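You operate a simulated robot arm through the tools that you are given. There is no shell and no other tool. Be economical: measure what you need, move in short steps, check, and stop when the job is done.

You run a simulated two-armed robot. Do the job below in one go: nothing can be reset, and whatever is moved stays where it is left.

Task
Pick up the orange filter with one hand, pass it to the other hand and put it in the inside of the orange bin.

Only the result counts: the job must be done as asked and must still hold three seconds after the hand-in. Knocking over, shifting, dropping, spilling or breaking anything else fails it.

Robot
Two 7-joint arms with two-finger parallel grippers on one trunk, on a base that drives. Base frame: it is fixed to the floor where the robot stands at the start and does not move with it; the origin is under the middle of the robot, x ahead of it, y to its left, z up. Readings come in mm, rad, newtons and seconds.
The left shoulder is at the start at [-82, 119, 851], the right one opposite. With the tool pointing down near the work surface each hand reaches from about 160 to 580 mm from the robot's upright axis, wherever it stands, measured 20 degrees to its own side. Places, roughly: inside of the orange bin (25x30 cm) [3680, -1980, 1000]. Payload 3.43 kg a hand.
Tool frame (each hand has its own): the origin (TCP) lies between the finger pads and is the grasp point; the fingertips stand 30 mm ahead of it; z points along the fingers, y is the line along which they close. Largest opening 94 mm; finger width 28, thickness 10; the body of the gripper, 50 by 96 mm, starts 55 mm behind the TCP.
Orientation is that of the tool frame in the base frame, as a unit quaternion [x, y, z, w]. With the fingers straight down and closing along the base's y, the tool's x points along the base's -x, its y along +y and its z along -z.

Tools
- The arms move only by the tool arm_command. It takes "left_series", "right_series" or both (then of equal length, played together; a hand with none holds still); each is one flat list of numbers, 7 for each row, row after row: the shift along the tool's x, y, z in mm, then the turn, a rotation vector about the tool's x, y, z in rad, then the gripper command, from -1 (shut) to 1 (fully open), values between in proportion. In form: [tx, ty, tz, ax, ay, az, jaw, tx, ty, tz, ax, ay, az, jaw, ...]. A call has 1 to 12 rows; each row shifts and turns the commanded pose from where the row before left it, along the tool's axes as they then stand. Rows are played at 5 a second. More than 50 mm and 0.15 rad between two rows, or a gripper value outside its range, and nothing of the call is played. A pose out of reach is approached as far as the arm can. The call stops where the force on the tool passes 40 N (or 10 N more than at its start, if that is more) or the arm is blocked; 0.2 s more then pass. The fingers move at their own pace (about 153 mm/s each) and stop on an object; they squeeze with about 38 N. The grip force told is the motor's: it shows also when the fingers shut on nothing. Time passes only in rows, and 0.2 s behind the last, so rows that do not move let the fingers close. The reply holds the time, the measured pose of the TCP, the force on the tool along the base axes, the opening and the grip force, in the units named above and with some noise, with the torque about the TCP (base axes, N m) and any sound that the robot's microphone picked up.
- Cameras (640 x 400 px; columns grow to the right, rows downward): "scene" is now at [29.2, 6.4, 1554]; the picture's right is [0.08, -1.00, 0.00], its down [-0.79, -0.06, -0.61] and it looks along [0.60, 0.05, -0.80] (base axes); focal length 256 px, centre (320, 200). "left" rides on the left gripper at [76, -14, -102] in its tool frame; the picture's right is [0.18, 0.98, 0.00], its down [-0.75, 0.14, -0.64] and it looks along [-0.63, 0.12, 0.77] (tool axes); focal length 243 px, centre (320, 200). "right" rides on the right gripper at [76, 14, -103] in its tool frame; the picture's right is [-0.18, 0.98, 0.00], its down [-0.75, -0.14, -0.64] and it looks along [-0.63, -0.12, 0.77] (tool axes); focal length 243 px, centre (320, 200). There is no depth. A picture from a camera that has moved, and an enlarged one, comes with that camera's place and axes in the base frame and with its lens.
- camera(camera): a new picture of that camera. No time passes.
- raise_lower(by): slides the trunk up (or, below 0, down) by that many mm; the arms and the scene camera ride with it, the base frame stays. It gives what a move gives, with no picture.
- steer(legs): drives the robot by 1 to 6 legs, each [ahead, left, turn to the left] in mm, mm and rad, along the robot's own axes; the way and the turn of a leg run together, so that a leg with both is an arc; at most 1500 mm and 3.142 rad a leg. The arms and the cameras ride along, it lands a little off, and it stops where it bumps. It gives what a move gives.
- turn_head(pan, tilt): turns the head with the scene camera to pan (to the left, within 2.496 rad either way) and tilt (down, from -0.506 to 1.204), counted from straight ahead of the robot. It gives what a move gives.
- inspect(camera, box): a new picture of the part [left, top, right, bottom] of that camera's present view, enlarged. No time passes.
- job_done(): hands the job in; it is judged then, once.

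Go step by step. Nothing tells you exact positions but the pictures and the camera data: compare them with the known pose of the tool, close in by small moves and look again before you grip or let go. The budget is 120 turns and 108 pictures, counting those below and the enlarged ones. Unless the task says otherwise, let go and move clear before handing in, and close with one line.

The tools are called after "Emit:" as a command line: name --argument value ..., lists and objects as JSON in quotes. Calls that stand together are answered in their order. arm_command: Moves the arms, as the interface text tells. Its arguments: {"type":"object","properties":{"left_series":{"type":"array"},"right_series":{"type":"array"}},"required":[]} The other tools are called the same way: raise_lower (by) slides the trunk up or down; steer (legs) drives the base; turn_head (pan, tilt) turns the head that bears the scene camera; camera (camera) takes a picture; inspect (camera, box) takes an enlarged picture of a part of a camera's view; job_done () hands the job in.

At the start:

```text
clock: 0.0
left_ee_pos: [320.5, 171.2, 1039.1]
left_orientation: [0.001, 1.0, 0.0, -0.001]
left_contact_force: [1.0, 0.8, -0.2]
left_ft_torque: [-0.03, -0.01, 0.02]
left_gripper_width: 93.9
left_grasp_force: 0.1
right_ee_pos: [292.0, -53.1, 1092.9]
right_orientation: [0.0, 1.0, 0.0, 0.001]
right_contact_force: [0.1, -0.9, 0.0]
right_ft_torque: [-0.02, 0.01, -0.01]
right_gripper_width: 94.1
right_grasp_force: 0.0
trunk travel left (down, up): [-275.0, 60.0]
robot x, y, heading: [-1.5, 2.4, 0.003]
head pan, tilt: [0.075, 0.92]
```

scene: 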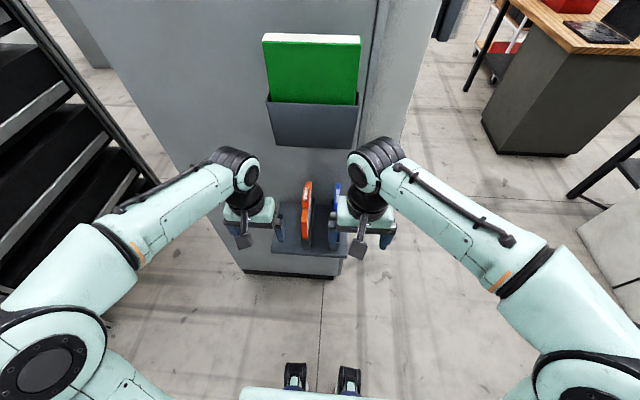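
right: 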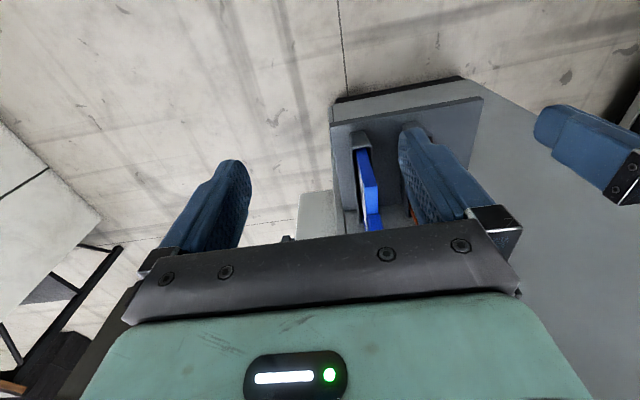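
left: 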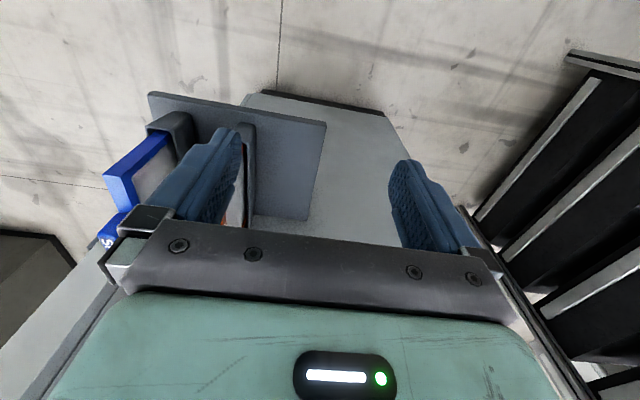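

I see an orange and a blue filter standing in holders on a small shelf in front of a cabinet, between the two hands. I look closer first.

Emit:
inspect --camera "scene" --box '[220, 140, 420, 280]'

Emit:
inspect --camera "left" --box '[80, 60, 360, 260]'

```text
2.86 times, centred on (320, 210) of scene
camera zoom: at [29.2, 6.4, 1554.0], right [0.08, -1.0, 0.0], down [-0.79, -0.06, -0.61], along [0.6, 0.05, -0.8], focal length 730 px, centre (320, 171)
```

zoom: 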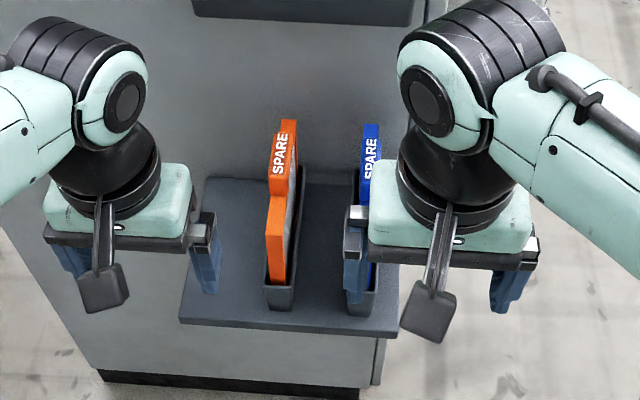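

```text
2.00 times, centred on (220, 160) of left
camera zoom: at [244.0, 156.6, 1141.1], right [-0.18, 0.98, 0.0], down [0.75, 0.14, 0.64], along [0.63, 0.12, -0.77], focal length 485 px, centre (520, 280)
```

zoom: 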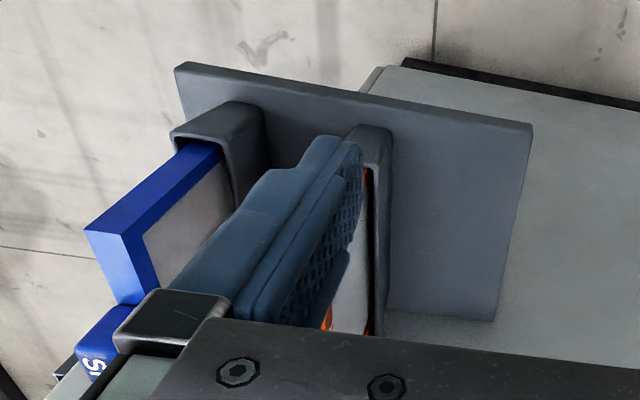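

I move both hands back, the right one also outwards, to get a clear view of the filters.

Emit:
arm_command --left_series '[40, 0, 0, 0, 0, 0, 1, 40, 0, 0, 0, 0, 0, 1, 40, 0, 0, 0, 0, 0, 1, 0, -30, 0, 0, 0, 0, 1]' --right_series '[40, -25, 0, 0, 0, 0, 1, 40, -25, 0, 0, 0, 0, 1, 20, -30, 0, 0, 0, 0, 1, 0, -40, 0, 0, 0, 0, 1]'

Emit:
camera --camera "scene"

Emit:
camera --camera "left"

Emit:
camera --camera "right"

```text
clock: 1.0
left_ee_pos: [201.1, 139.8, 1037.1]
left_orientation: [0.0, 1.0, 0.0, 0.0]
left_contact_force: [1.0, -0.2, -0.6]
left_ft_torque: [-0.01, -0.01, 0.01]
left_gripper_width: 94.0
left_grasp_force: 0.0
right_ee_pos: [192.9, -173.3, 1094.4]
right_orientation: [-0.001, 1.0, 0.0, 0.0]
right_contact_force: [0.0, -0.3, -0.1]
right_ft_torque: [0.01, 0.01, -0.01]
right_gripper_width: 93.9
right_grasp_force: 0.0
trunk travel left (down, up): [-275.0, 60.0]
robot x, y, heading: [-0.2, 3.1, 0.003]
head pan, tilt: [0.075, 0.92]
```

```text
102 pictures are left
camera scene: at [30.3, 4.8, 1554.0], right [0.08, -1.0, 0.0], down [-0.79, -0.06, -0.61], along [0.6, 0.05, -0.8], focal length 256 px, centre (320, 200)
```

scene: 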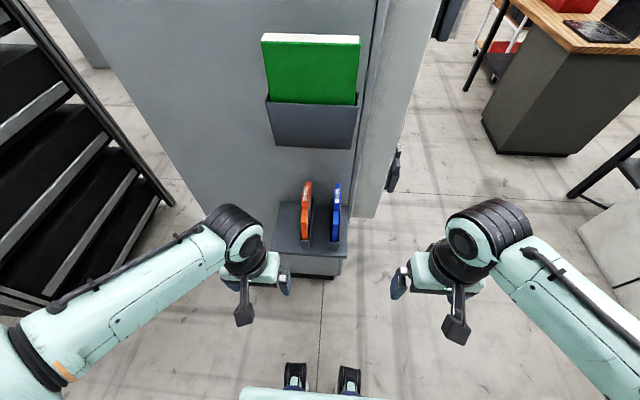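

```text
101 pictures are left
camera left: at [125.1, 124.4, 1140.3], right [-0.18, 0.98, 0.0], down [0.75, 0.14, 0.64], along [0.63, 0.12, -0.77], focal length 243 px, centre (320, 200)
```

left: 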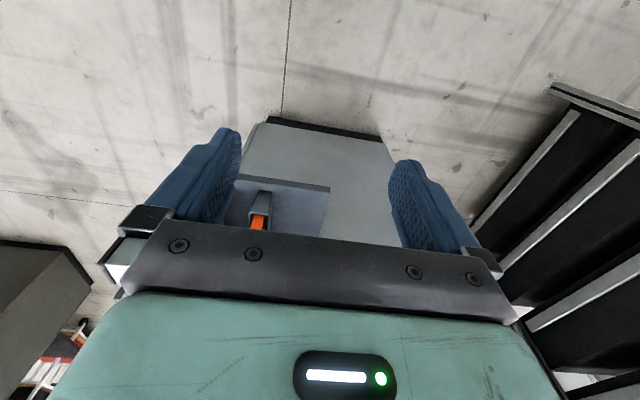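

```text
100 pictures are left
camera right: at [116.7, -159.8, 1195.5], right [0.18, 0.98, 0.0], down [0.75, -0.14, 0.64], along [0.63, -0.12, -0.77], focal length 243 px, centre (320, 200)
```

right: 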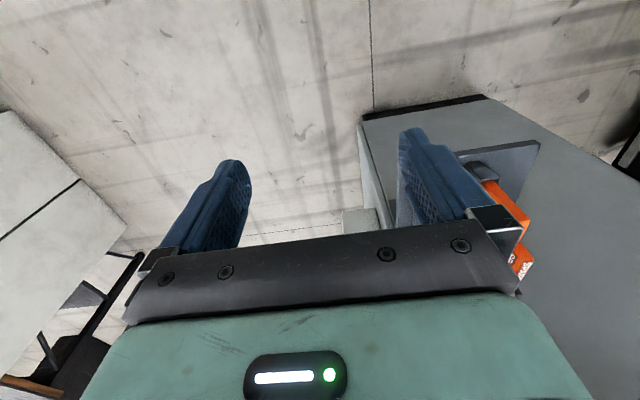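

Emit:
inspect --camera "scene" --box '[260, 170, 360, 260]'

Emit:
inspect --camera "left" --box '[220, 165, 300, 235]'

Emit:
inspect --camera "right" --box '[440, 130, 560, 290]'

```text
4.44 times, centred on (310, 215) of scene
camera zoom: at [30.3, 4.8, 1554.0], right [0.08, -1.0, 0.0], down [-0.79, -0.06, -0.61], along [0.6, 0.05, -0.8], focal length 1136 px, centre (364, 133)
```

zoom: 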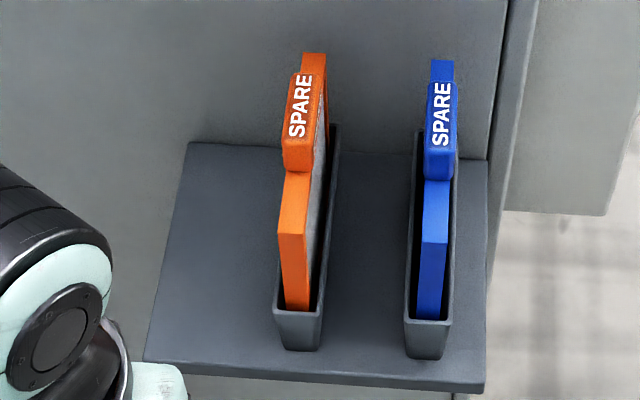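

```text
5.71 times, centred on (260, 200) of left
camera zoom: at [125.1, 124.4, 1140.3], right [-0.18, 0.98, 0.0], down [0.75, 0.14, 0.64], along [0.63, 0.12, -0.77], focal length 1386 px, centre (663, 200)
```

zoom: 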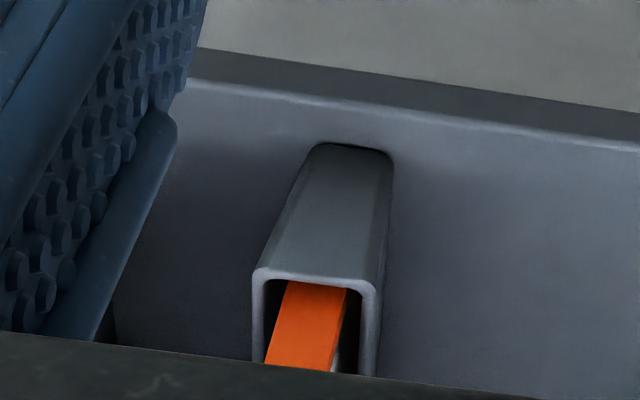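

```text
2.50 times, centred on (500, 210) of right
camera zoom: at [116.7, -159.8, 1195.5], right [0.18, 0.98, 0.0], down [0.75, -0.14, 0.64], along [0.63, -0.12, -0.77], focal length 606 px, centre (-130, 175)
```

zoom: 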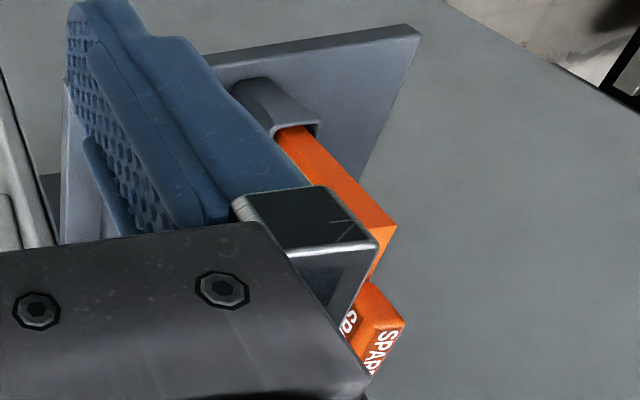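

The orange filter stands lengthwise along x (x about 403–555, y about 80), with a handle on top about x 451–515, z 953–977. I bring the left hand above it at a safe height and look again.

Emit:
arm_command --left_series '[-40, -20, -10, 0, 0, 0, 0.7, -40, -20, 0, 0, 0, 0, 0.7, -40, -20, 0, 0, 0, 0, 0.7, -40, 0, 0, 0, 0, 0, 0.7, -40, 0, 0, 0, 0, 0, 0.7, -40, 0, 0, 0, 0, 0, 0.7, -40, 0, 0, 0, 0, 0, 0.7, 0, 0, 0, 0, 0, 0, 0.7]'

Emit:
inspect --camera "scene" --box '[240, 120, 400, 260]'

Emit:
camera --camera "left"

Emit:
camera --camera "right"

```text
clock: 3.0
left_ee_pos: [431.3, 79.6, 1049.2]
left_orientation: [0.016, 1.0, 0.006, -0.014]
left_contact_force: [-0.1, -0.1, -0.3]
left_ft_torque: [-0.02, 0.03, 0.03]
left_gripper_width: 79.7
left_grasp_force: 0.0
right_ee_pos: [156.2, -164.2, 1100.9]
right_orientation: [-0.003, 1.0, -0.003, 0.013]
right_contact_force: [-0.2, 0.8, 0.3]
right_ft_torque: [-0.03, 0.0, -0.03]
right_gripper_width: 94.1
right_grasp_force: 0.1
trunk travel left (down, up): [-275.0, 60.0]
robot x, y, heading: [-7.1, 0.6, 0.006]
head pan, tilt: [0.075, 0.92]
stopped in row 8 (left hand): the arm was blocked; the commanded pose is now the measured one
```

```text
2.86 times, centred on (320, 190) of scene
camera zoom: at [-19.3, 15.6, 1554.9], right [0.08, -1.0, 0.01], down [-0.78, -0.07, -0.63], along [0.63, 0.05, -0.78], focal length 730 px, centre (320, 229)
```

zoom: 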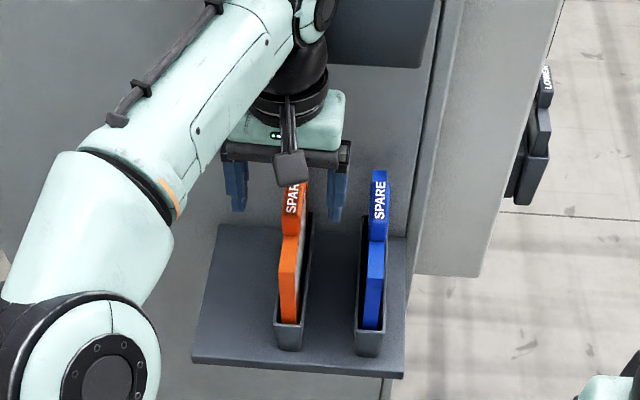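

```text
95 pictures are left
camera left: at [357.8, 65.2, 1154.1], right [-0.15, 0.99, 0.02], down [0.78, 0.11, 0.62], along [0.61, 0.11, -0.78], focal length 243 px, centre (320, 200)
```

left: 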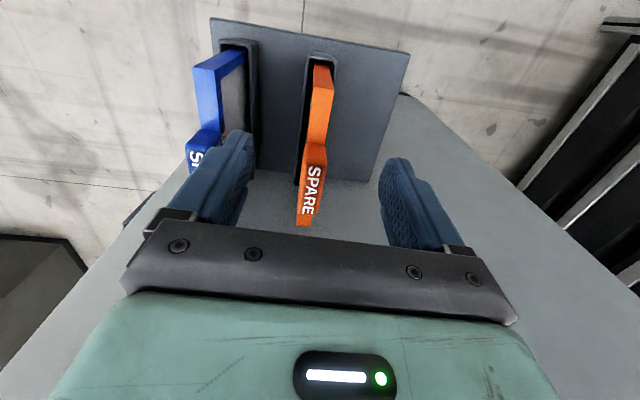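

```text
94 pictures are left
camera right: at [78.5, -150.5, 1200.1], right [0.18, 0.98, 0.0], down [0.74, -0.13, 0.66], along [0.65, -0.12, -0.75], focal length 243 px, centre (320, 200)
```

right: 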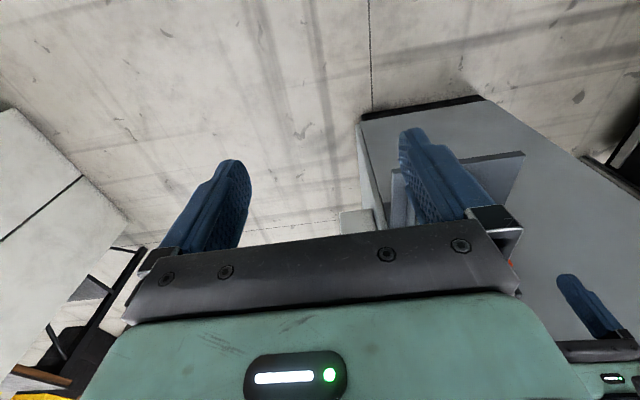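

The wrist bumped the wall pocket above. I back off and tilt the left hand so its fingers point forward and down, keeping the wrist away from the pocket.

Emit:
arm_command --left_series '[40, 0, 0, 0, 0, 0, 0.7, 40, 0, 0, 0, 0, 0, 0.7, 0, 0, 0, 0, -0.131, 0, 0.7, 0, 0, 0, 0, -0.131, 0, 0.7, 0, 0, 0, 0, -0.131, 0, 0.7, 0, 0, 0, 0, -0.131, 0, 0.7, 0, 0, 0, 0, -0.131, 0, 0.7, 0, 0, 0, 0, -0.131, 0, 0.7, 0, 0, 0, 0, 0, 0, 0.7]'

Emit:
camera --camera "scene"

Emit:
camera --camera "left"

```text
clock: 5.0
left_ee_pos: [387.0, 76.7, 1041.1]
left_orientation: [0.015, 0.932, 0.003, 0.362]
left_contact_force: [0.1, 0.5, 0.0]
left_ft_torque: [-0.01, 0.0, -0.02]
left_gripper_width: 80.0
left_grasp_force: 0.0
right_ee_pos: [188.2, -171.0, 1093.8]
right_orientation: [-0.002, 1.0, 0.0, 0.0]
right_contact_force: [-0.9, -0.2, 0.1]
right_ft_torque: [0.03, -0.02, -0.05]
right_gripper_width: 93.9
right_grasp_force: 0.1
trunk travel left (down, up): [-275.0, 60.0]
robot x, y, heading: [-3.7, 2.9, -0.0]
head pan, tilt: [0.075, 0.92]
```

```text
93 pictures are left
camera scene: at [26.0, 6.6, 1554.0], right [0.08, -1.0, 0.0], down [-0.79, -0.06, -0.61], along [0.6, 0.05, -0.8], focal length 256 px, centre (320, 200)
```

scene: 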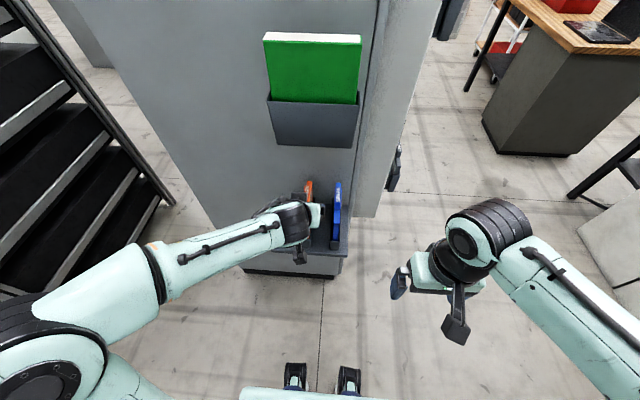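

```text
92 pictures are left
camera left: at [260.7, 64.9, 1064.3], right [-0.11, 0.99, -0.11], down [0.13, 0.12, 0.98], along [0.99, 0.1, -0.14], focal length 243 px, centre (320, 200)
```

left: 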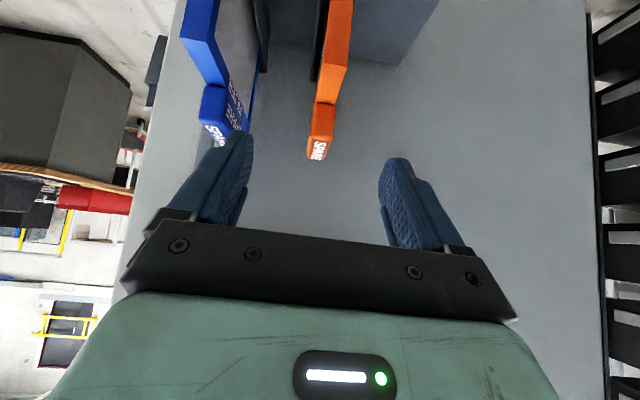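

Pocket and book look unmoved. The hand is now aimed along the handle; I straighten the small yaw error and advance most of the way, then check.

Emit:
arm_command --left_series '[-13.6, 2.3, 0, 0, 0, -0.03, 0.7, 0, 0, 27, 0, 0, 0, 0.7, 0, 0, 27, 0, 0, 0, 0.7, 0, 0, 26, 0, 0, 0, 0.7, 0, 0, 0, 0, 0, 0, 0.7]'

Emit:
camera --camera "left"

Emit:
inspect --camera "scene" --box '[240, 140, 400, 260]'

```text
clock: 6.2
left_ee_pos: [450.4, 78.7, 991.5]
left_orientation: [0.0, 0.932, -0.002, 0.363]
left_contact_force: [-0.8, 0.3, -0.5]
left_ft_torque: [0.02, 0.02, -0.02]
left_gripper_width: 79.9
left_grasp_force: 0.0
right_ee_pos: [188.8, -171.4, 1093.3]
right_orientation: [-0.001, 1.0, 0.0, 0.001]
right_contact_force: [-0.3, -0.1, 0.1]
right_ft_torque: [-0.01, -0.01, 0.02]
right_gripper_width: 94.1
right_grasp_force: 0.1
trunk travel left (down, up): [-275.0, 60.0]
robot x, y, heading: [-3.0, -0.5, 0.003]
head pan, tilt: [0.075, 0.92]
```

```text
91 pictures are left
camera left: at [324.8, 64.2, 1015.8], right [-0.13, 0.98, -0.13], down [0.12, 0.15, 0.98], along [0.98, 0.12, -0.14], focal length 243 px, centre (320, 200)
```

left: 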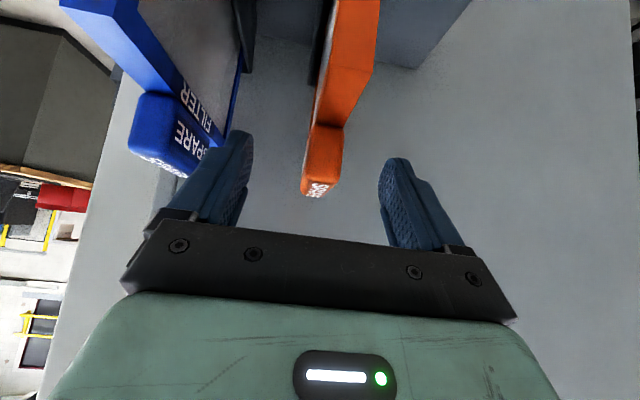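

```text
3.33 times, centred on (320, 200) of scene
camera zoom: at [25.4, 6.8, 1554.0], right [0.08, -1.0, 0.0], down [-0.79, -0.06, -0.61], along [0.6, 0.05, -0.8], focal length 852 px, centre (320, 200)
```

zoom: 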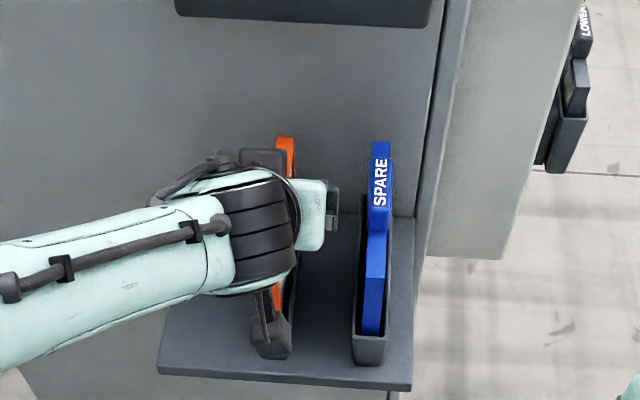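

The handle sits between the fingers; I advance the last 33 mm and close.

Emit:
arm_command --left_series '[0, -1, 17, 0, 0, 0, 0.7, 0, 0, 16, 0, 0, 0, 0.7, 0, 0, 0, 0, 0, 0, -1, 0, 0, 0, 0, 0, 0, -1, 0, 0, 0, 0, 0, 0, -1, 0, 0, 0, 0, 0, 0, -1]'

Emit:
camera --camera "left"

```text
clock: 7.6
left_ee_pos: [475.3, 76.6, 967.5]
left_orientation: [0.0, 0.933, -0.002, 0.361]
left_contact_force: [0.7, 1.4, 0.7]
left_ft_torque: [0.2, -0.12, 0.08]
left_gripper_width: 23.5
left_grasp_force: 38.0
right_ee_pos: [188.1, -171.6, 1093.3]
right_orientation: [-0.001, 1.0, -0.001, 0.0]
right_contact_force: [0.4, -0.5, -0.3]
right_ft_torque: [0.0, 0.0, 0.01]
right_gripper_width: 94.1
right_grasp_force: 0.0
trunk travel left (down, up): [-275.0, 60.0]
robot x, y, heading: [-3.3, 1.1, 0.002]
head pan, tilt: [0.075, 0.92]
```

```text
89 pictures are left
camera left: at [348.2, 63.5, 991.6], right [-0.13, 0.98, -0.13], down [0.12, 0.14, 0.98], along [0.98, 0.12, -0.14], focal length 243 px, centre (320, 200)
```

left: 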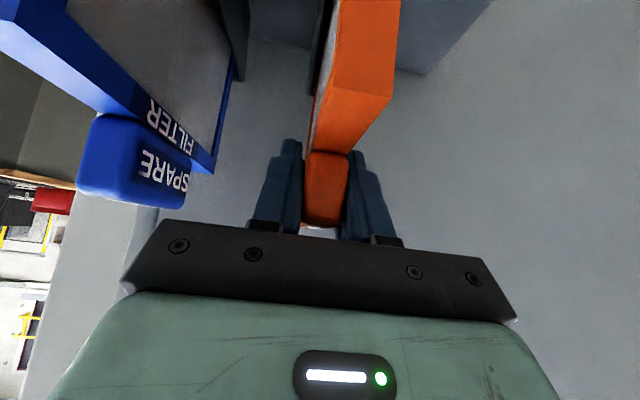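

Gripped at 23.5 mm on the handle. I lift straight up.

Emit:
arm_command --left_series '[-10.1, 0, -11.1, 0, 0, 0, -1, -10.1, 0, -11.1, 0, 0, 0, -1, -13.5, 0, -14.8, 0, 0, 0, -1, -13.5, 0, -14.8, 0, 0, 0, -1, 0, 0, 0, 0, 0, 0, -1]'

Emit:
camera --camera "left"

Emit:
inspect --camera "scene" --box '[240, 120, 400, 260]'

```text
clock: 8.8
left_ee_pos: [474.0, 77.9, 1036.0]
left_orientation: [0.0, 0.932, -0.002, 0.362]
left_contact_force: [0.1, -0.2, -1.2]
left_ft_torque: [0.01, 0.0, 0.02]
left_gripper_width: 23.8
left_grasp_force: 38.1
right_ee_pos: [188.0, -172.6, 1094.3]
right_orientation: [-0.002, 1.0, 0.0, 0.0]
right_contact_force: [-0.6, 0.2, -0.1]
right_ft_torque: [-0.03, 0.02, -0.02]
right_gripper_width: 94.1
right_grasp_force: 0.1
trunk travel left (down, up): [-275.0, 60.0]
robot x, y, heading: [-3.6, 1.0, 0.001]
head pan, tilt: [0.075, 0.92]
```

```text
88 pictures are left
camera left: at [348.1, 63.2, 1060.4], right [-0.13, 0.98, -0.13], down [0.12, 0.14, 0.98], along [0.98, 0.11, -0.14], focal length 243 px, centre (320, 200)
```

left: 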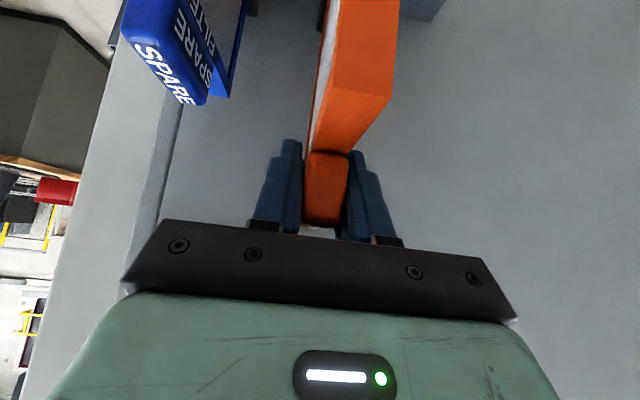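

```text
2.86 times, centred on (320, 190) of scene
camera zoom: at [26.0, 6.7, 1554.0], right [0.08, -1.0, 0.0], down [-0.79, -0.06, -0.61], along [0.6, 0.05, -0.8], focal length 730 px, centre (320, 229)
```

zoom: 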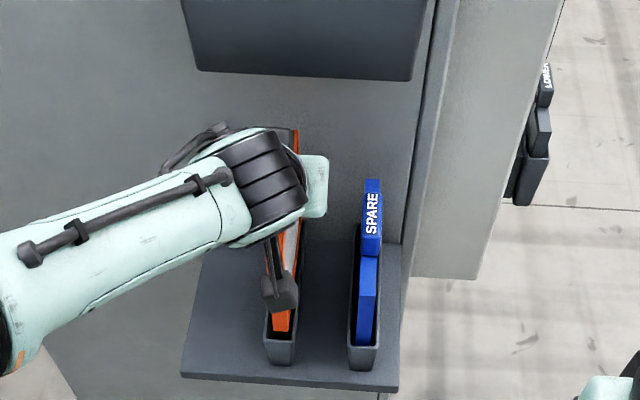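

Emit:
arm_command --left_series '[-13.5, 0, -14.8, 0, 0, 0, -1, -13.5, 0, -14.8, 0, 0, 0, -1, 0, 0, 0, 0, 0, 0, -1]'

Emit:
inspect --camera "scene" --box '[240, 120, 400, 260]'

Emit:
camera --camera "right"

```text
clock: 9.6
left_ee_pos: [472.3, 77.5, 1076.9]
left_orientation: [0.0, 0.932, -0.002, 0.362]
left_contact_force: [-0.9, -0.3, -1.0]
left_ft_torque: [-0.01, 0.02, -0.02]
left_gripper_width: 23.5
left_grasp_force: 38.5
right_ee_pos: [188.5, -171.2, 1093.9]
right_orientation: [0.0, 1.0, 0.0, 0.001]
right_contact_force: [0.6, 0.6, 0.3]
right_ft_torque: [0.0, 0.01, -0.01]
right_gripper_width: 93.9
right_grasp_force: 0.0
trunk travel left (down, up): [-275.0, 60.0]
robot x, y, heading: [-2.8, -0.5, 0.002]
head pan, tilt: [0.075, 0.92]
```

```text
2.86 times, centred on (320, 190) of scene
camera zoom: at [26.0, 6.7, 1554.0], right [0.08, -1.0, 0.0], down [-0.79, -0.06, -0.61], along [0.6, 0.05, -0.8], focal length 730 px, centre (320, 229)
```

zoom: 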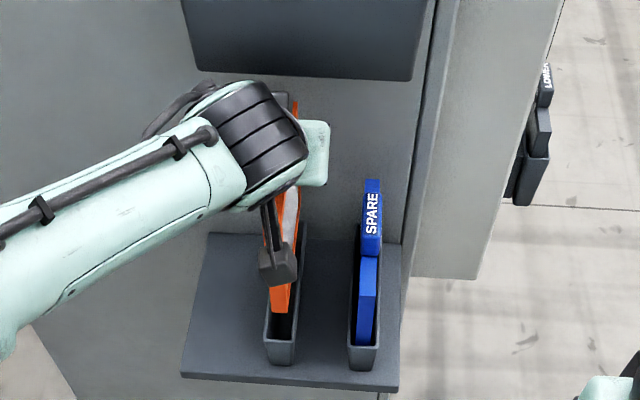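

```text
85 pictures are left
camera right: at [113.2, -157.9, 1195.8], right [0.18, 0.98, 0.0], down [0.75, -0.14, 0.64], along [0.63, -0.12, -0.77], focal length 243 px, centre (320, 200)
```

right: 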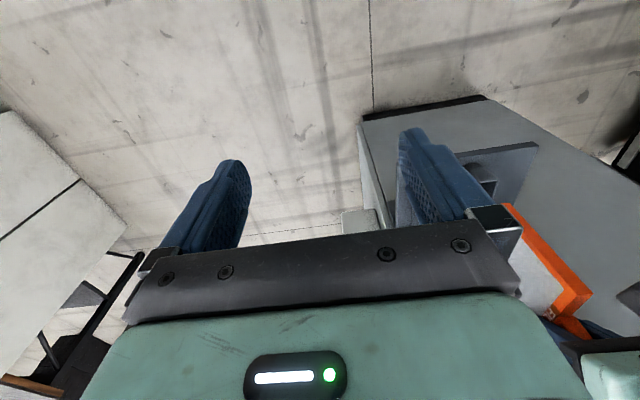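

The filter bottom is above its holder (about 915 vs 870). I drive straight back, away from the cabinet.

Emit:
steer --legs '[[-500, 0, 0]]'

Emit:
camera --camera "scene"

Emit:
camera --camera "left"

```text
clock: 12.5
left_ee_pos: [-23.3, 74.5, 1073.8]
left_orientation: [0.002, 0.932, -0.003, 0.362]
left_contact_force: [0.1, -0.2, -1.6]
left_ft_torque: [-0.01, -0.01, 0.02]
left_gripper_width: 23.6
left_grasp_force: 38.0
right_ee_pos: [-307.8, -171.8, 1094.0]
right_orientation: [0.001, 1.0, 0.0, 0.0]
right_contact_force: [0.8, -0.7, -0.3]
right_ft_torque: [0.01, 0.0, 0.01]
right_gripper_width: 93.9
right_grasp_force: 0.1
trunk travel left (down, up): [-275.0, 60.0]
robot x, y, heading: [-498.2, -0.5, -0.005]
head pan, tilt: [0.075, 0.92]
```

```text
84 pictures are left
camera scene: at [-470.0, 6.6, 1554.0], right [0.07, -1.0, 0.0], down [-0.79, -0.06, -0.61], along [0.6, 0.04, -0.8], focal length 256 px, centre (320, 200)
```

scene: 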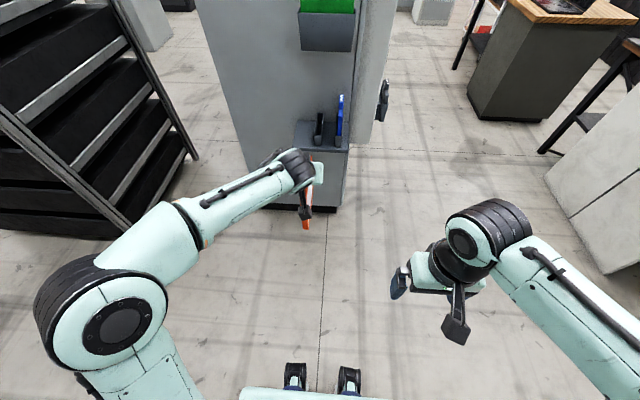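

```text
83 pictures are left
camera left: at [-148.6, 61.4, 1100.1], right [-0.13, 0.98, -0.13], down [0.12, 0.14, 0.98], along [0.98, 0.11, -0.14], focal length 243 px, centre (320, 200)
```

left: 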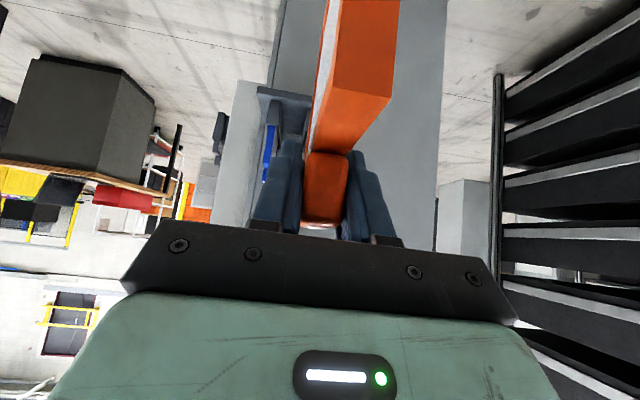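

The filter is securely held and clear. Next I yaw the left hand inward by 90° so that the filter's free edge faces the right hand.

Emit:
arm_command --left_series '[27.6, 15, -25.3, 0, 0, 0, -1, 0, 0, 0, 0.0963, 0, 0.1055, -1, 0, 0, 0, 0.0963, 0, 0.1055, -1, 0, 0, 0, 0.0963, 0, 0.1055, -1, 0, 0, 0, 0.0963, 0, 0.1055, -1, 0, 0, 0, 0.0963, 0, 0.1055, -1, 0, 0, 0, 0.0963, 0, 0.1055, -1, 0, 0, 0, 0.0963, 0, 0.1055, -1, 0, 0, 0, 0.0963, 0, 0.1055, -1, 0, 0, 0, 0.0963, 0, 0.1055, -1, 0, 0, 0, 0.0963, 0, 0.1055, -1, 0, 0, 0, 0.0963, 0, 0.1055, -1]'

Emit:
camera --camera "scene"

```text
clock: 15.1
left_ee_pos: [-59.1, 91.5, 1075.2]
left_orientation: [0.661, 0.656, -0.259, 0.256]
left_contact_force: [-0.1, 0.8, -1.2]
left_ft_torque: [0.01, 0.02, 0.04]
left_gripper_width: 23.5
left_grasp_force: 37.8
right_ee_pos: [-307.4, -171.9, 1094.2]
right_orientation: [0.001, 1.0, 0.0, 0.0]
right_contact_force: [0.4, 0.3, 1.1]
right_ft_torque: [0.0, -0.01, 0.01]
right_gripper_width: 94.0
right_grasp_force: 0.1
trunk travel left (down, up): [-275.0, 60.0]
robot x, y, heading: [-497.1, 0.2, -0.003]
head pan, tilt: [0.075, 0.92]
```

```text
82 pictures are left
camera scene: at [-469.1, 6.6, 1554.0], right [0.07, -1.0, 0.0], down [-0.79, -0.06, -0.61], along [0.6, 0.04, -0.8], focal length 256 px, centre (320, 200)
```

scene: 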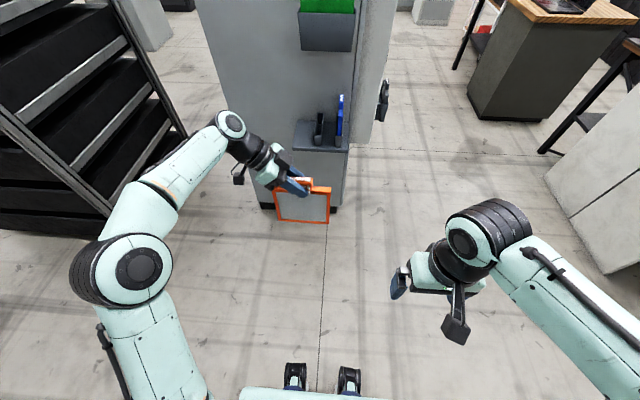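

The filter now stands square-on with its right edge free at about y 9. I bring the right hand forward and start turning it so its fingers will point at that edge.

Emit:
arm_command --right_series '[-48, -8, 0, 0, 0, 0, 1, -48, -8, 0, 0, 0, 0, 1, -48, -8, 0, 0, 0, 0, 1, -48, -8, 0, 0, 0, 0, 1, -48, -8, 0, 0, 0, 0, 1, 0, 0, 0, 0, 0, -0.1428, 1, 0, 0, 0, 0, 0, -0.1428, 1, 0, 0, 0, 0, 0, -0.1428, 1, 0, 0, 0, 0, 0, -0.1428, 1, 0, 0, 0, 0, 0, -0.1428, 1, 0, 0, 0, 0, 0, -0.1428, 1]'

Emit:
arm_command --right_series '[0, 0, 0, 0, 0, -0.1428, 1, 0, 0, 0, 0, 0, -0.1428, 1, 0, 0, 0, 0, 0, -0.1428, 1, 0, 0, 0, 0, 0, -0.1428, 1, 0, 0, 0, 0, 0, -0.1428, 1, 0, 0, 0, 0, -0.14, 0, 1, 0, 0, 0, 0, -0.14, 0, 1, 0, 0, 0, 0, -0.14, 0, 1, 0, 0, 0, 0, -0.14, 0, 1]'

Emit:
camera --camera "scene"

```text
clock: 17.5
left_ee_pos: [-60.1, 90.6, 1074.2]
left_orientation: [0.661, 0.657, -0.258, 0.256]
left_contact_force: [-0.5, 0.4, -0.7]
left_ft_torque: [0.02, -0.01, 0.01]
left_gripper_width: 23.5
left_grasp_force: 37.3
right_ee_pos: [-68.2, -213.1, 1093.9]
right_orientation: [-0.416, 0.91, 0.0, -0.001]
right_contact_force: [-0.1, -0.2, -0.1]
right_ft_torque: [0.02, -0.01, -0.03]
right_gripper_width: 93.8
right_grasp_force: 0.0
trunk travel left (down, up): [-275.0, 60.0]
robot x, y, heading: [-498.2, 1.9, -0.003]
head pan, tilt: [0.075, 0.92]
```

```text
clock: 19.5
left_ee_pos: [-60.6, 90.2, 1075.5]
left_orientation: [0.661, 0.657, -0.258, 0.256]
left_contact_force: [-0.6, 0.0, -0.2]
left_ft_torque: [0.0, -0.02, -0.01]
left_gripper_width: 23.7
left_grasp_force: 38.0
right_ee_pos: [-68.6, -212.7, 1093.7]
right_orientation: [-0.678, 0.68, 0.196, 0.196]
right_contact_force: [-0.4, -0.6, 0.3]
right_ft_torque: [-0.03, 0.02, 0.05]
right_gripper_width: 93.8
right_grasp_force: 0.0
trunk travel left (down, up): [-275.0, 60.0]
robot x, y, heading: [-500.5, 0.5, -0.003]
head pan, tilt: [0.075, 0.92]
```

```text
81 pictures are left
camera scene: at [-469.7, 6.1, 1554.0], right [0.07, -1.0, 0.0], down [-0.79, -0.06, -0.61], along [0.6, 0.04, -0.8], focal length 256 px, centre (320, 200)
```

scene: 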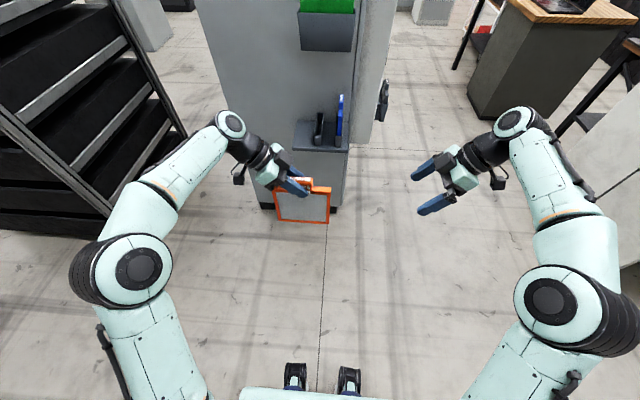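

Emit:
arm_command --right_series '[0, 0, 0, 0, -0.144, 0, 1, 0, 0, 0, 0, -0.144, 0, 1, 0, 0, 0, 0, -0.144, 0, 1, 0, 0, 0, 0, -0.144, 0, 1, 0, 0, 0, 0, -0.144, 0, 1, 0, 0, 0, 0, -0.144, 0, 1, 0, 0, 0, 0, -0.144, 0, 1, 35, -4, 0, 0, 0, 0, 1, 35, -4, 0, 0, 0, 0, 1, 35, 0, 0, 0, 0, 0, 1, 0, 0, 0, 0, 0, 0, 1]'

Emit:
camera --camera "scene"

Emit:
camera --camera "right"

```text
clock: 21.9
left_ee_pos: [-58.9, 89.6, 1076.5]
left_orientation: [0.66, 0.656, -0.259, 0.257]
left_contact_force: [-0.8, 0.0, -0.5]
left_ft_torque: [0.01, -0.03, 0.0]
left_gripper_width: 23.7
left_grasp_force: 37.9
right_ee_pos: [-60.6, -212.7, 990.1]
right_orientation: [-0.5, 0.501, 0.498, 0.5]
right_contact_force: [0.4, 0.4, 0.1]
right_ft_torque: [0.01, 0.01, -0.02]
right_gripper_width: 93.8
right_grasp_force: 0.0
trunk travel left (down, up): [-275.0, 60.0]
robot x, y, heading: [-498.8, -0.2, -0.001]
head pan, tilt: [0.075, 0.92]
```

```text
80 pictures are left
camera scene: at [-469.9, 6.8, 1554.0], right [0.07, -1.0, 0.0], down [-0.79, -0.06, -0.61], along [0.6, 0.04, -0.8], focal length 256 px, centre (320, 200)
```

scene: 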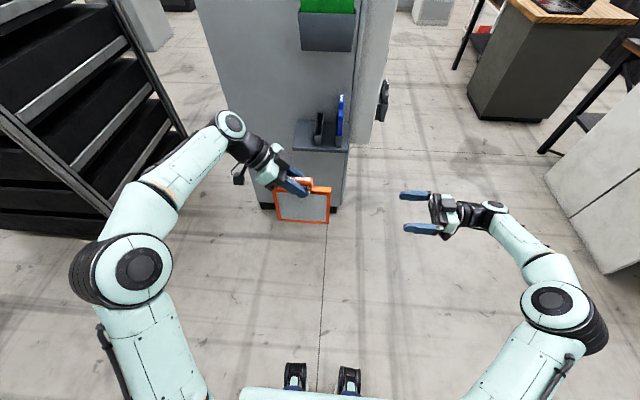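

```text
79 pictures are left
camera right: at [-73.1, -316.3, 914.0], right [-0.98, 0.0, 0.18], down [0.14, -0.64, 0.76], along [0.12, 0.77, 0.63], focal length 243 px, centre (320, 200)
```

right: 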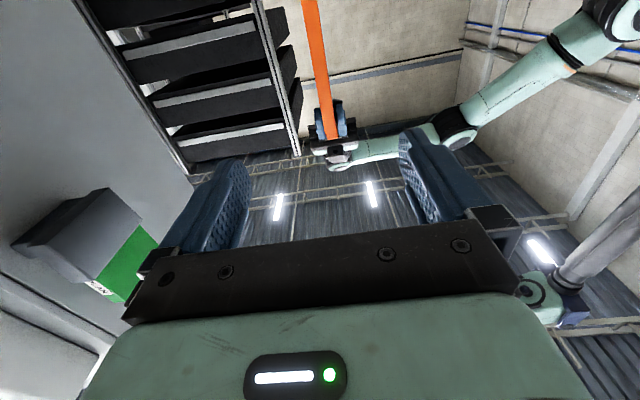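

The right hand points straight at the filter edge and lines up well. I close most of the gap and check.

Emit:
arm_command --right_series '[0, 0, 43, 0, 0, 0, 1, 0, 0, 43, 0, 0, 0, 1, 0, 0, 43, 0, 0, 0, 1, 0, 0, 43, 0, 0, 0, 1, 0, 0, 0, 0, 0, 0, 1]'

Emit:
camera --camera "right"

Emit:
inspect --camera "scene" --box '[220, 130, 420, 255]'

```text
clock: 23.1
left_ee_pos: [-60.5, 89.7, 1075.3]
left_orientation: [0.661, 0.657, -0.258, 0.256]
left_contact_force: [0.0, 0.2, 0.2]
left_ft_torque: [-0.04, -0.03, 0.0]
left_gripper_width: 23.6
left_grasp_force: 38.0
right_ee_pos: [-60.1, -42.4, 989.2]
right_orientation: [-0.5, 0.502, 0.498, 0.5]
right_contact_force: [-0.3, 0.8, -1.0]
right_ft_torque: [-0.01, 0.02, 0.0]
right_gripper_width: 93.9
right_grasp_force: 0.1
trunk travel left (down, up): [-275.0, 60.0]
robot x, y, heading: [-501.0, -1.2, 0.003]
head pan, tilt: [0.075, 0.92]
```

```text
78 pictures are left
camera right: at [-74.1, -145.2, 912.7], right [-0.98, 0.0, 0.18], down [0.14, -0.64, 0.76], along [0.12, 0.77, 0.63], focal length 243 px, centre (320, 200)
```

right: 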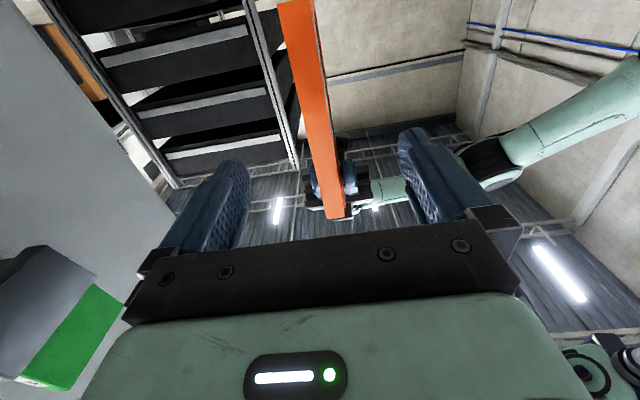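

```text
3.20 times, centred on (320, 192) of scene
camera zoom: at [-469.9, 6.1, 1554.0], right [0.07, -1.0, 0.0], down [-0.79, -0.06, -0.61], along [0.6, 0.04, -0.8], focal length 818 px, centre (320, 224)
```

zoom: 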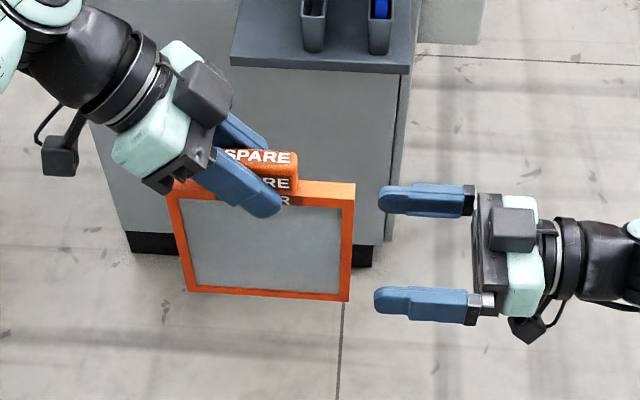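

Aligned in x and height. I advance 48 mm onto the edge and close the right gripper, the left one holding still.

Emit:
arm_command --right_series '[0, 0, 24, 0, 0, 0, 1, 0, 0, 24, 0, 0, 0, 1, 0, 0, 0, 0, 0, 0, 0, 0, 0, 0, 0, 0, 0, 0, 0, 0, 0, 0, 0, 0, -1, 0, 0, 0, 0, 0, 0, -1, 0, 0, 0, 0, 0, 0, -1, 0, 0, 0, 0, 0, 0, -1]'

Emit:
inspect --camera "scene" --box '[220, 130, 420, 255]'

Emit:
camera --camera "right"

```text
clock: 24.9
left_ee_pos: [-59.6, 90.9, 1074.8]
left_orientation: [0.661, 0.656, -0.26, 0.257]
left_contact_force: [3.9, -1.2, -1.3]
left_ft_torque: [-0.03, -0.15, 0.25]
left_gripper_width: 23.7
left_grasp_force: 37.6
right_ee_pos: [-59.7, 7.7, 989.4]
right_orientation: [-0.501, 0.501, 0.498, 0.5]
right_contact_force: [-4.0, 1.2, -0.3]
right_ft_torque: [0.01, -0.13, 0.05]
right_gripper_width: 19.6
right_grasp_force: 37.8
trunk travel left (down, up): [-275.0, 60.0]
robot x, y, heading: [-497.3, 3.1, -0.004]
head pan, tilt: [0.075, 0.92]
```

```text
3.20 times, centred on (320, 192) of scene
camera zoom: at [-469.7, 6.6, 1554.0], right [0.07, -1.0, 0.0], down [-0.79, -0.06, -0.61], along [0.6, 0.04, -0.8], focal length 818 px, centre (320, 224)
```

zoom: 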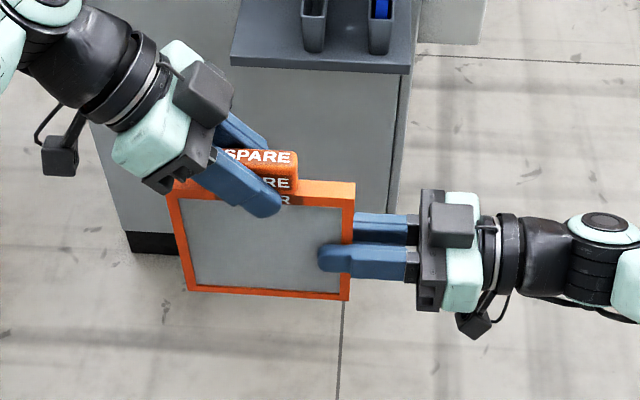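

```text
75 pictures are left
camera right: at [-73.4, -96.0, 912.8], right [-0.98, 0.0, 0.18], down [0.14, -0.64, 0.76], along [0.12, 0.77, 0.63], focal length 243 px, centre (320, 200)
```

right: 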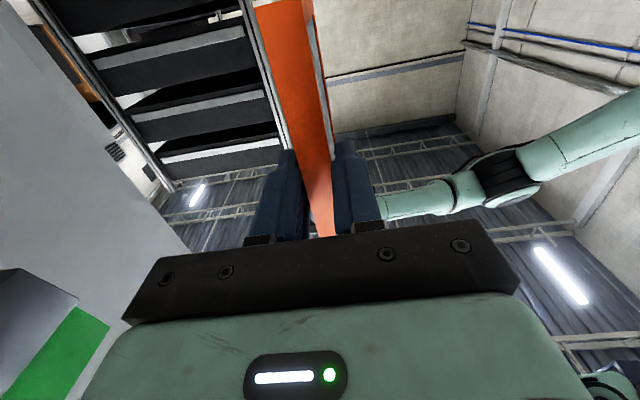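

Both hands hold the filter. The left now opens and withdraws along its own axis.

Emit:
arm_command --left_series '[0, 0, 0, 0, 0, 0, 0, 0, 0, 0, 0, 0, 0, 0.3, 0, 0, 0, 0, 0, 0, 0.3, 0, 0, -25, 0, 0, 0, 0.3, 0, 0, -40, 0, 0, 0, 0.3, 0, 0, -40, 0, 0, 0, 0.3, 0, 0, -40, 0, 0, 0, 0.3, 0, 0, 0, 0, 0, 0, 0.3]'

Emit:
camera --camera "scene"

Emit:
camera --camera "right"

```text
clock: 26.7
left_ee_pos: [-59.3, 188.1, 1184.1]
left_orientation: [0.661, 0.657, -0.259, 0.255]
left_contact_force: [0.3, -0.3, -0.7]
left_ft_torque: [0.0, -0.02, 0.01]
left_gripper_width: 61.1
left_grasp_force: 0.1
right_ee_pos: [-60.5, 7.8, 989.4]
right_orientation: [-0.5, 0.501, 0.498, 0.5]
right_contact_force: [0.4, -0.1, -0.4]
right_ft_torque: [-0.06, -0.04, 0.03]
right_gripper_width: 19.4
right_grasp_force: 38.3
trunk travel left (down, up): [-275.0, 60.0]
robot x, y, heading: [-496.9, 1.8, -0.006]
head pan, tilt: [0.075, 0.92]
```

```text
74 pictures are left
camera scene: at [-470.2, 6.6, 1553.9], right [0.07, -1.0, 0.0], down [-0.79, -0.06, -0.61], along [0.6, 0.04, -0.8], focal length 256 px, centre (320, 200)
```

scene: 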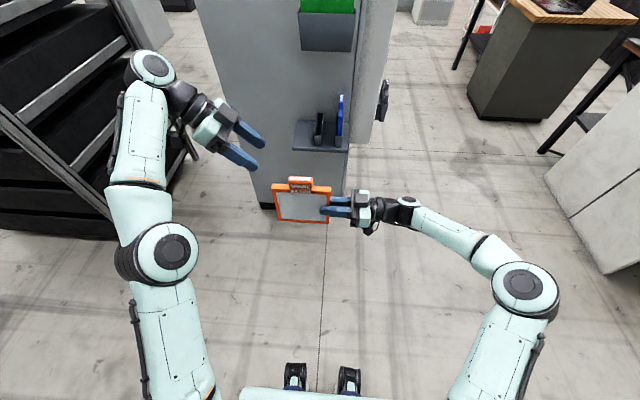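

```text
73 pictures are left
camera right: at [-73.5, -96.2, 912.8], right [-0.98, 0.0, 0.18], down [0.14, -0.64, 0.76], along [0.12, 0.77, 0.63], focal length 243 px, centre (320, 200)
```

right: 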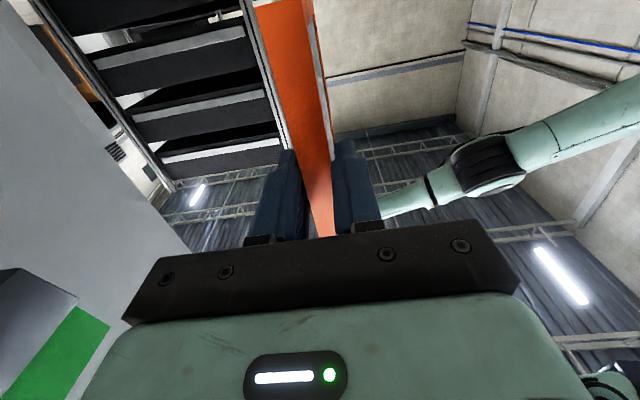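

The right hand alone holds the filter now. I draw the left hand back and look toward the bin.

Emit:
arm_command --left_series '[0, -45, 0, 0, 0, 0, 0.3, 0, -45, 0, 0, 0, 0, 0.3, 0, -45, 0, 0, 0, 0, 0.3, 0, -20, -30, 0, 0, 0, 0.3]'

Emit:
turn_head --pan -0.44 --tilt 0.2

Emit:
camera --camera "scene"

```text
clock: 27.7
left_ee_pos: [-214.6, 209.0, 1204.1]
left_orientation: [0.66, 0.657, -0.258, 0.257]
left_contact_force: [0.2, 0.2, -0.5]
left_ft_torque: [0.01, 0.01, 0.03]
left_gripper_width: 60.9
left_grasp_force: 0.0
right_ee_pos: [-60.9, 8.1, 989.2]
right_orientation: [-0.5, 0.501, 0.499, 0.499]
right_contact_force: [0.2, -0.3, 0.4]
right_ft_torque: [-0.06, -0.04, 0.0]
right_gripper_width: 19.6
right_grasp_force: 37.7
trunk travel left (down, up): [-275.0, 60.0]
robot x, y, heading: [-501.2, 0.1, -0.003]
head pan, tilt: [0.075, 0.92]
```

```text
clock: 28.8
left_ee_pos: [-214.0, 209.2, 1203.8]
left_orientation: [0.66, 0.657, -0.258, 0.257]
left_contact_force: [-0.7, -0.9, 0.7]
left_ft_torque: [0.0, -0.01, 0.0]
left_gripper_width: 61.1
left_grasp_force: 0.2
right_ee_pos: [-59.8, 7.2, 989.8]
right_orientation: [-0.5, 0.501, 0.499, 0.5]
right_contact_force: [-0.4, -0.4, 0.9]
right_ft_torque: [-0.06, -0.03, -0.03]
right_gripper_width: 19.5
right_grasp_force: 38.1
trunk travel left (down, up): [-275.0, 60.0]
robot x, y, heading: [-499.0, 3.2, -0.001]
head pan, tilt: [-0.44, 0.201]
```

```text
72 pictures are left
camera scene: at [-459.6, -38.7, 1616.9], right [-0.43, -0.9, 0.0], down [-0.18, 0.09, -0.98], along [0.89, -0.42, -0.2], focal length 256 px, centre (320, 200)
```

scene: 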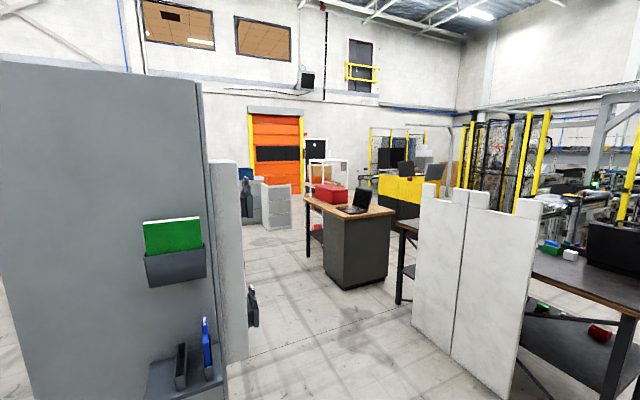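

Emit:
inspect --camera "scene" --box '[230, 110, 430, 300]'

Emit:
inspect --camera "scene" --box '[285, 150, 365, 220]'

```text
2.11 times, centred on (330, 205) of scene
camera zoom: at [-459.6, -38.7, 1616.9], right [-0.43, -0.9, 0.0], down [-0.18, 0.09, -0.98], along [0.89, -0.42, -0.2], focal length 538 px, centre (299, 190)
```

zoom: 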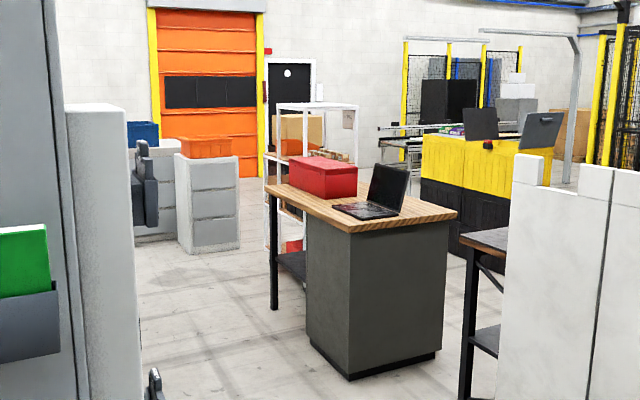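

```text
5.71 times, centred on (325, 185) of scene
camera zoom: at [-459.6, -38.7, 1616.9], right [-0.43, -0.9, 0.0], down [-0.18, 0.09, -0.98], along [0.89, -0.42, -0.2], focal length 1460 px, centre (291, 286)
```

zoom: 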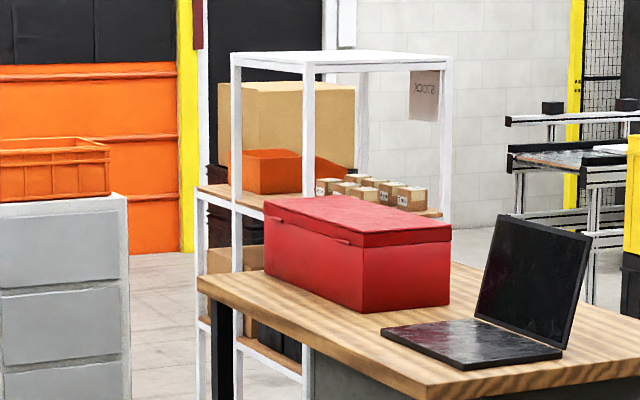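

The given bin position matches the orange bin on the white rack behind the wooden table; its open side is best approached from the aisle on the left (larger y). I drive out to the aisle between cabinet and table, then look again.

Emit:
steer --legs '[[200, -600, 0], [1100, -250, 0], [700, 0, 0]]'

Emit:
turn_head --pan -0.5 --tilt 0.3

Emit:
camera --camera "scene"

```text
clock: 43.3
left_ee_pos: [1770.1, -634.6, 1203.5]
left_orientation: [0.66, 0.657, -0.259, 0.256]
left_contact_force: [0.1, 0.6, -0.1]
left_ft_torque: [0.03, -0.01, -0.05]
left_gripper_width: 61.2
left_grasp_force: 0.2
right_ee_pos: [1926.7, -836.5, 990.2]
right_orientation: [-0.5, 0.501, 0.499, 0.5]
right_contact_force: [-0.4, 0.0, 0.1]
right_ft_torque: [-0.06, -0.02, -0.03]
right_gripper_width: 19.7
right_grasp_force: 37.6
trunk travel left (down, up): [-275.0, 60.0]
robot x, y, heading: [1486.5, -845.5, 0.001]
head pan, tilt: [-0.44, 0.201]
```

```text
clock: 44.0
left_ee_pos: [1769.5, -634.5, 1205.7]
left_orientation: [0.66, 0.657, -0.258, 0.256]
left_contact_force: [-0.7, -0.1, 0.4]
left_ft_torque: [0.0, 0.0, -0.02]
left_gripper_width: 60.8
left_grasp_force: 0.1
right_ee_pos: [1926.3, -836.6, 989.5]
right_orientation: [0.501, -0.501, -0.499, -0.499]
right_contact_force: [0.3, 0.5, -0.2]
right_ft_torque: [-0.03, 0.01, -0.01]
right_gripper_width: 19.6
right_grasp_force: 37.8
trunk travel left (down, up): [-275.0, 60.0]
robot x, y, heading: [1487.6, -846.6, -0.002]
head pan, tilt: [-0.499, 0.3]
```

```text
69 pictures are left
camera scene: at [1522.8, -887.9, 1607.7], right [-0.48, -0.88, 0.0], down [-0.26, 0.14, -0.96], along [0.84, -0.46, -0.3], focal length 256 px, centre (320, 200)
```

scene: 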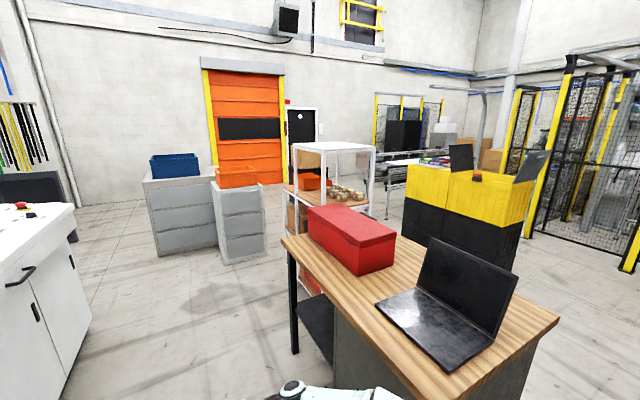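

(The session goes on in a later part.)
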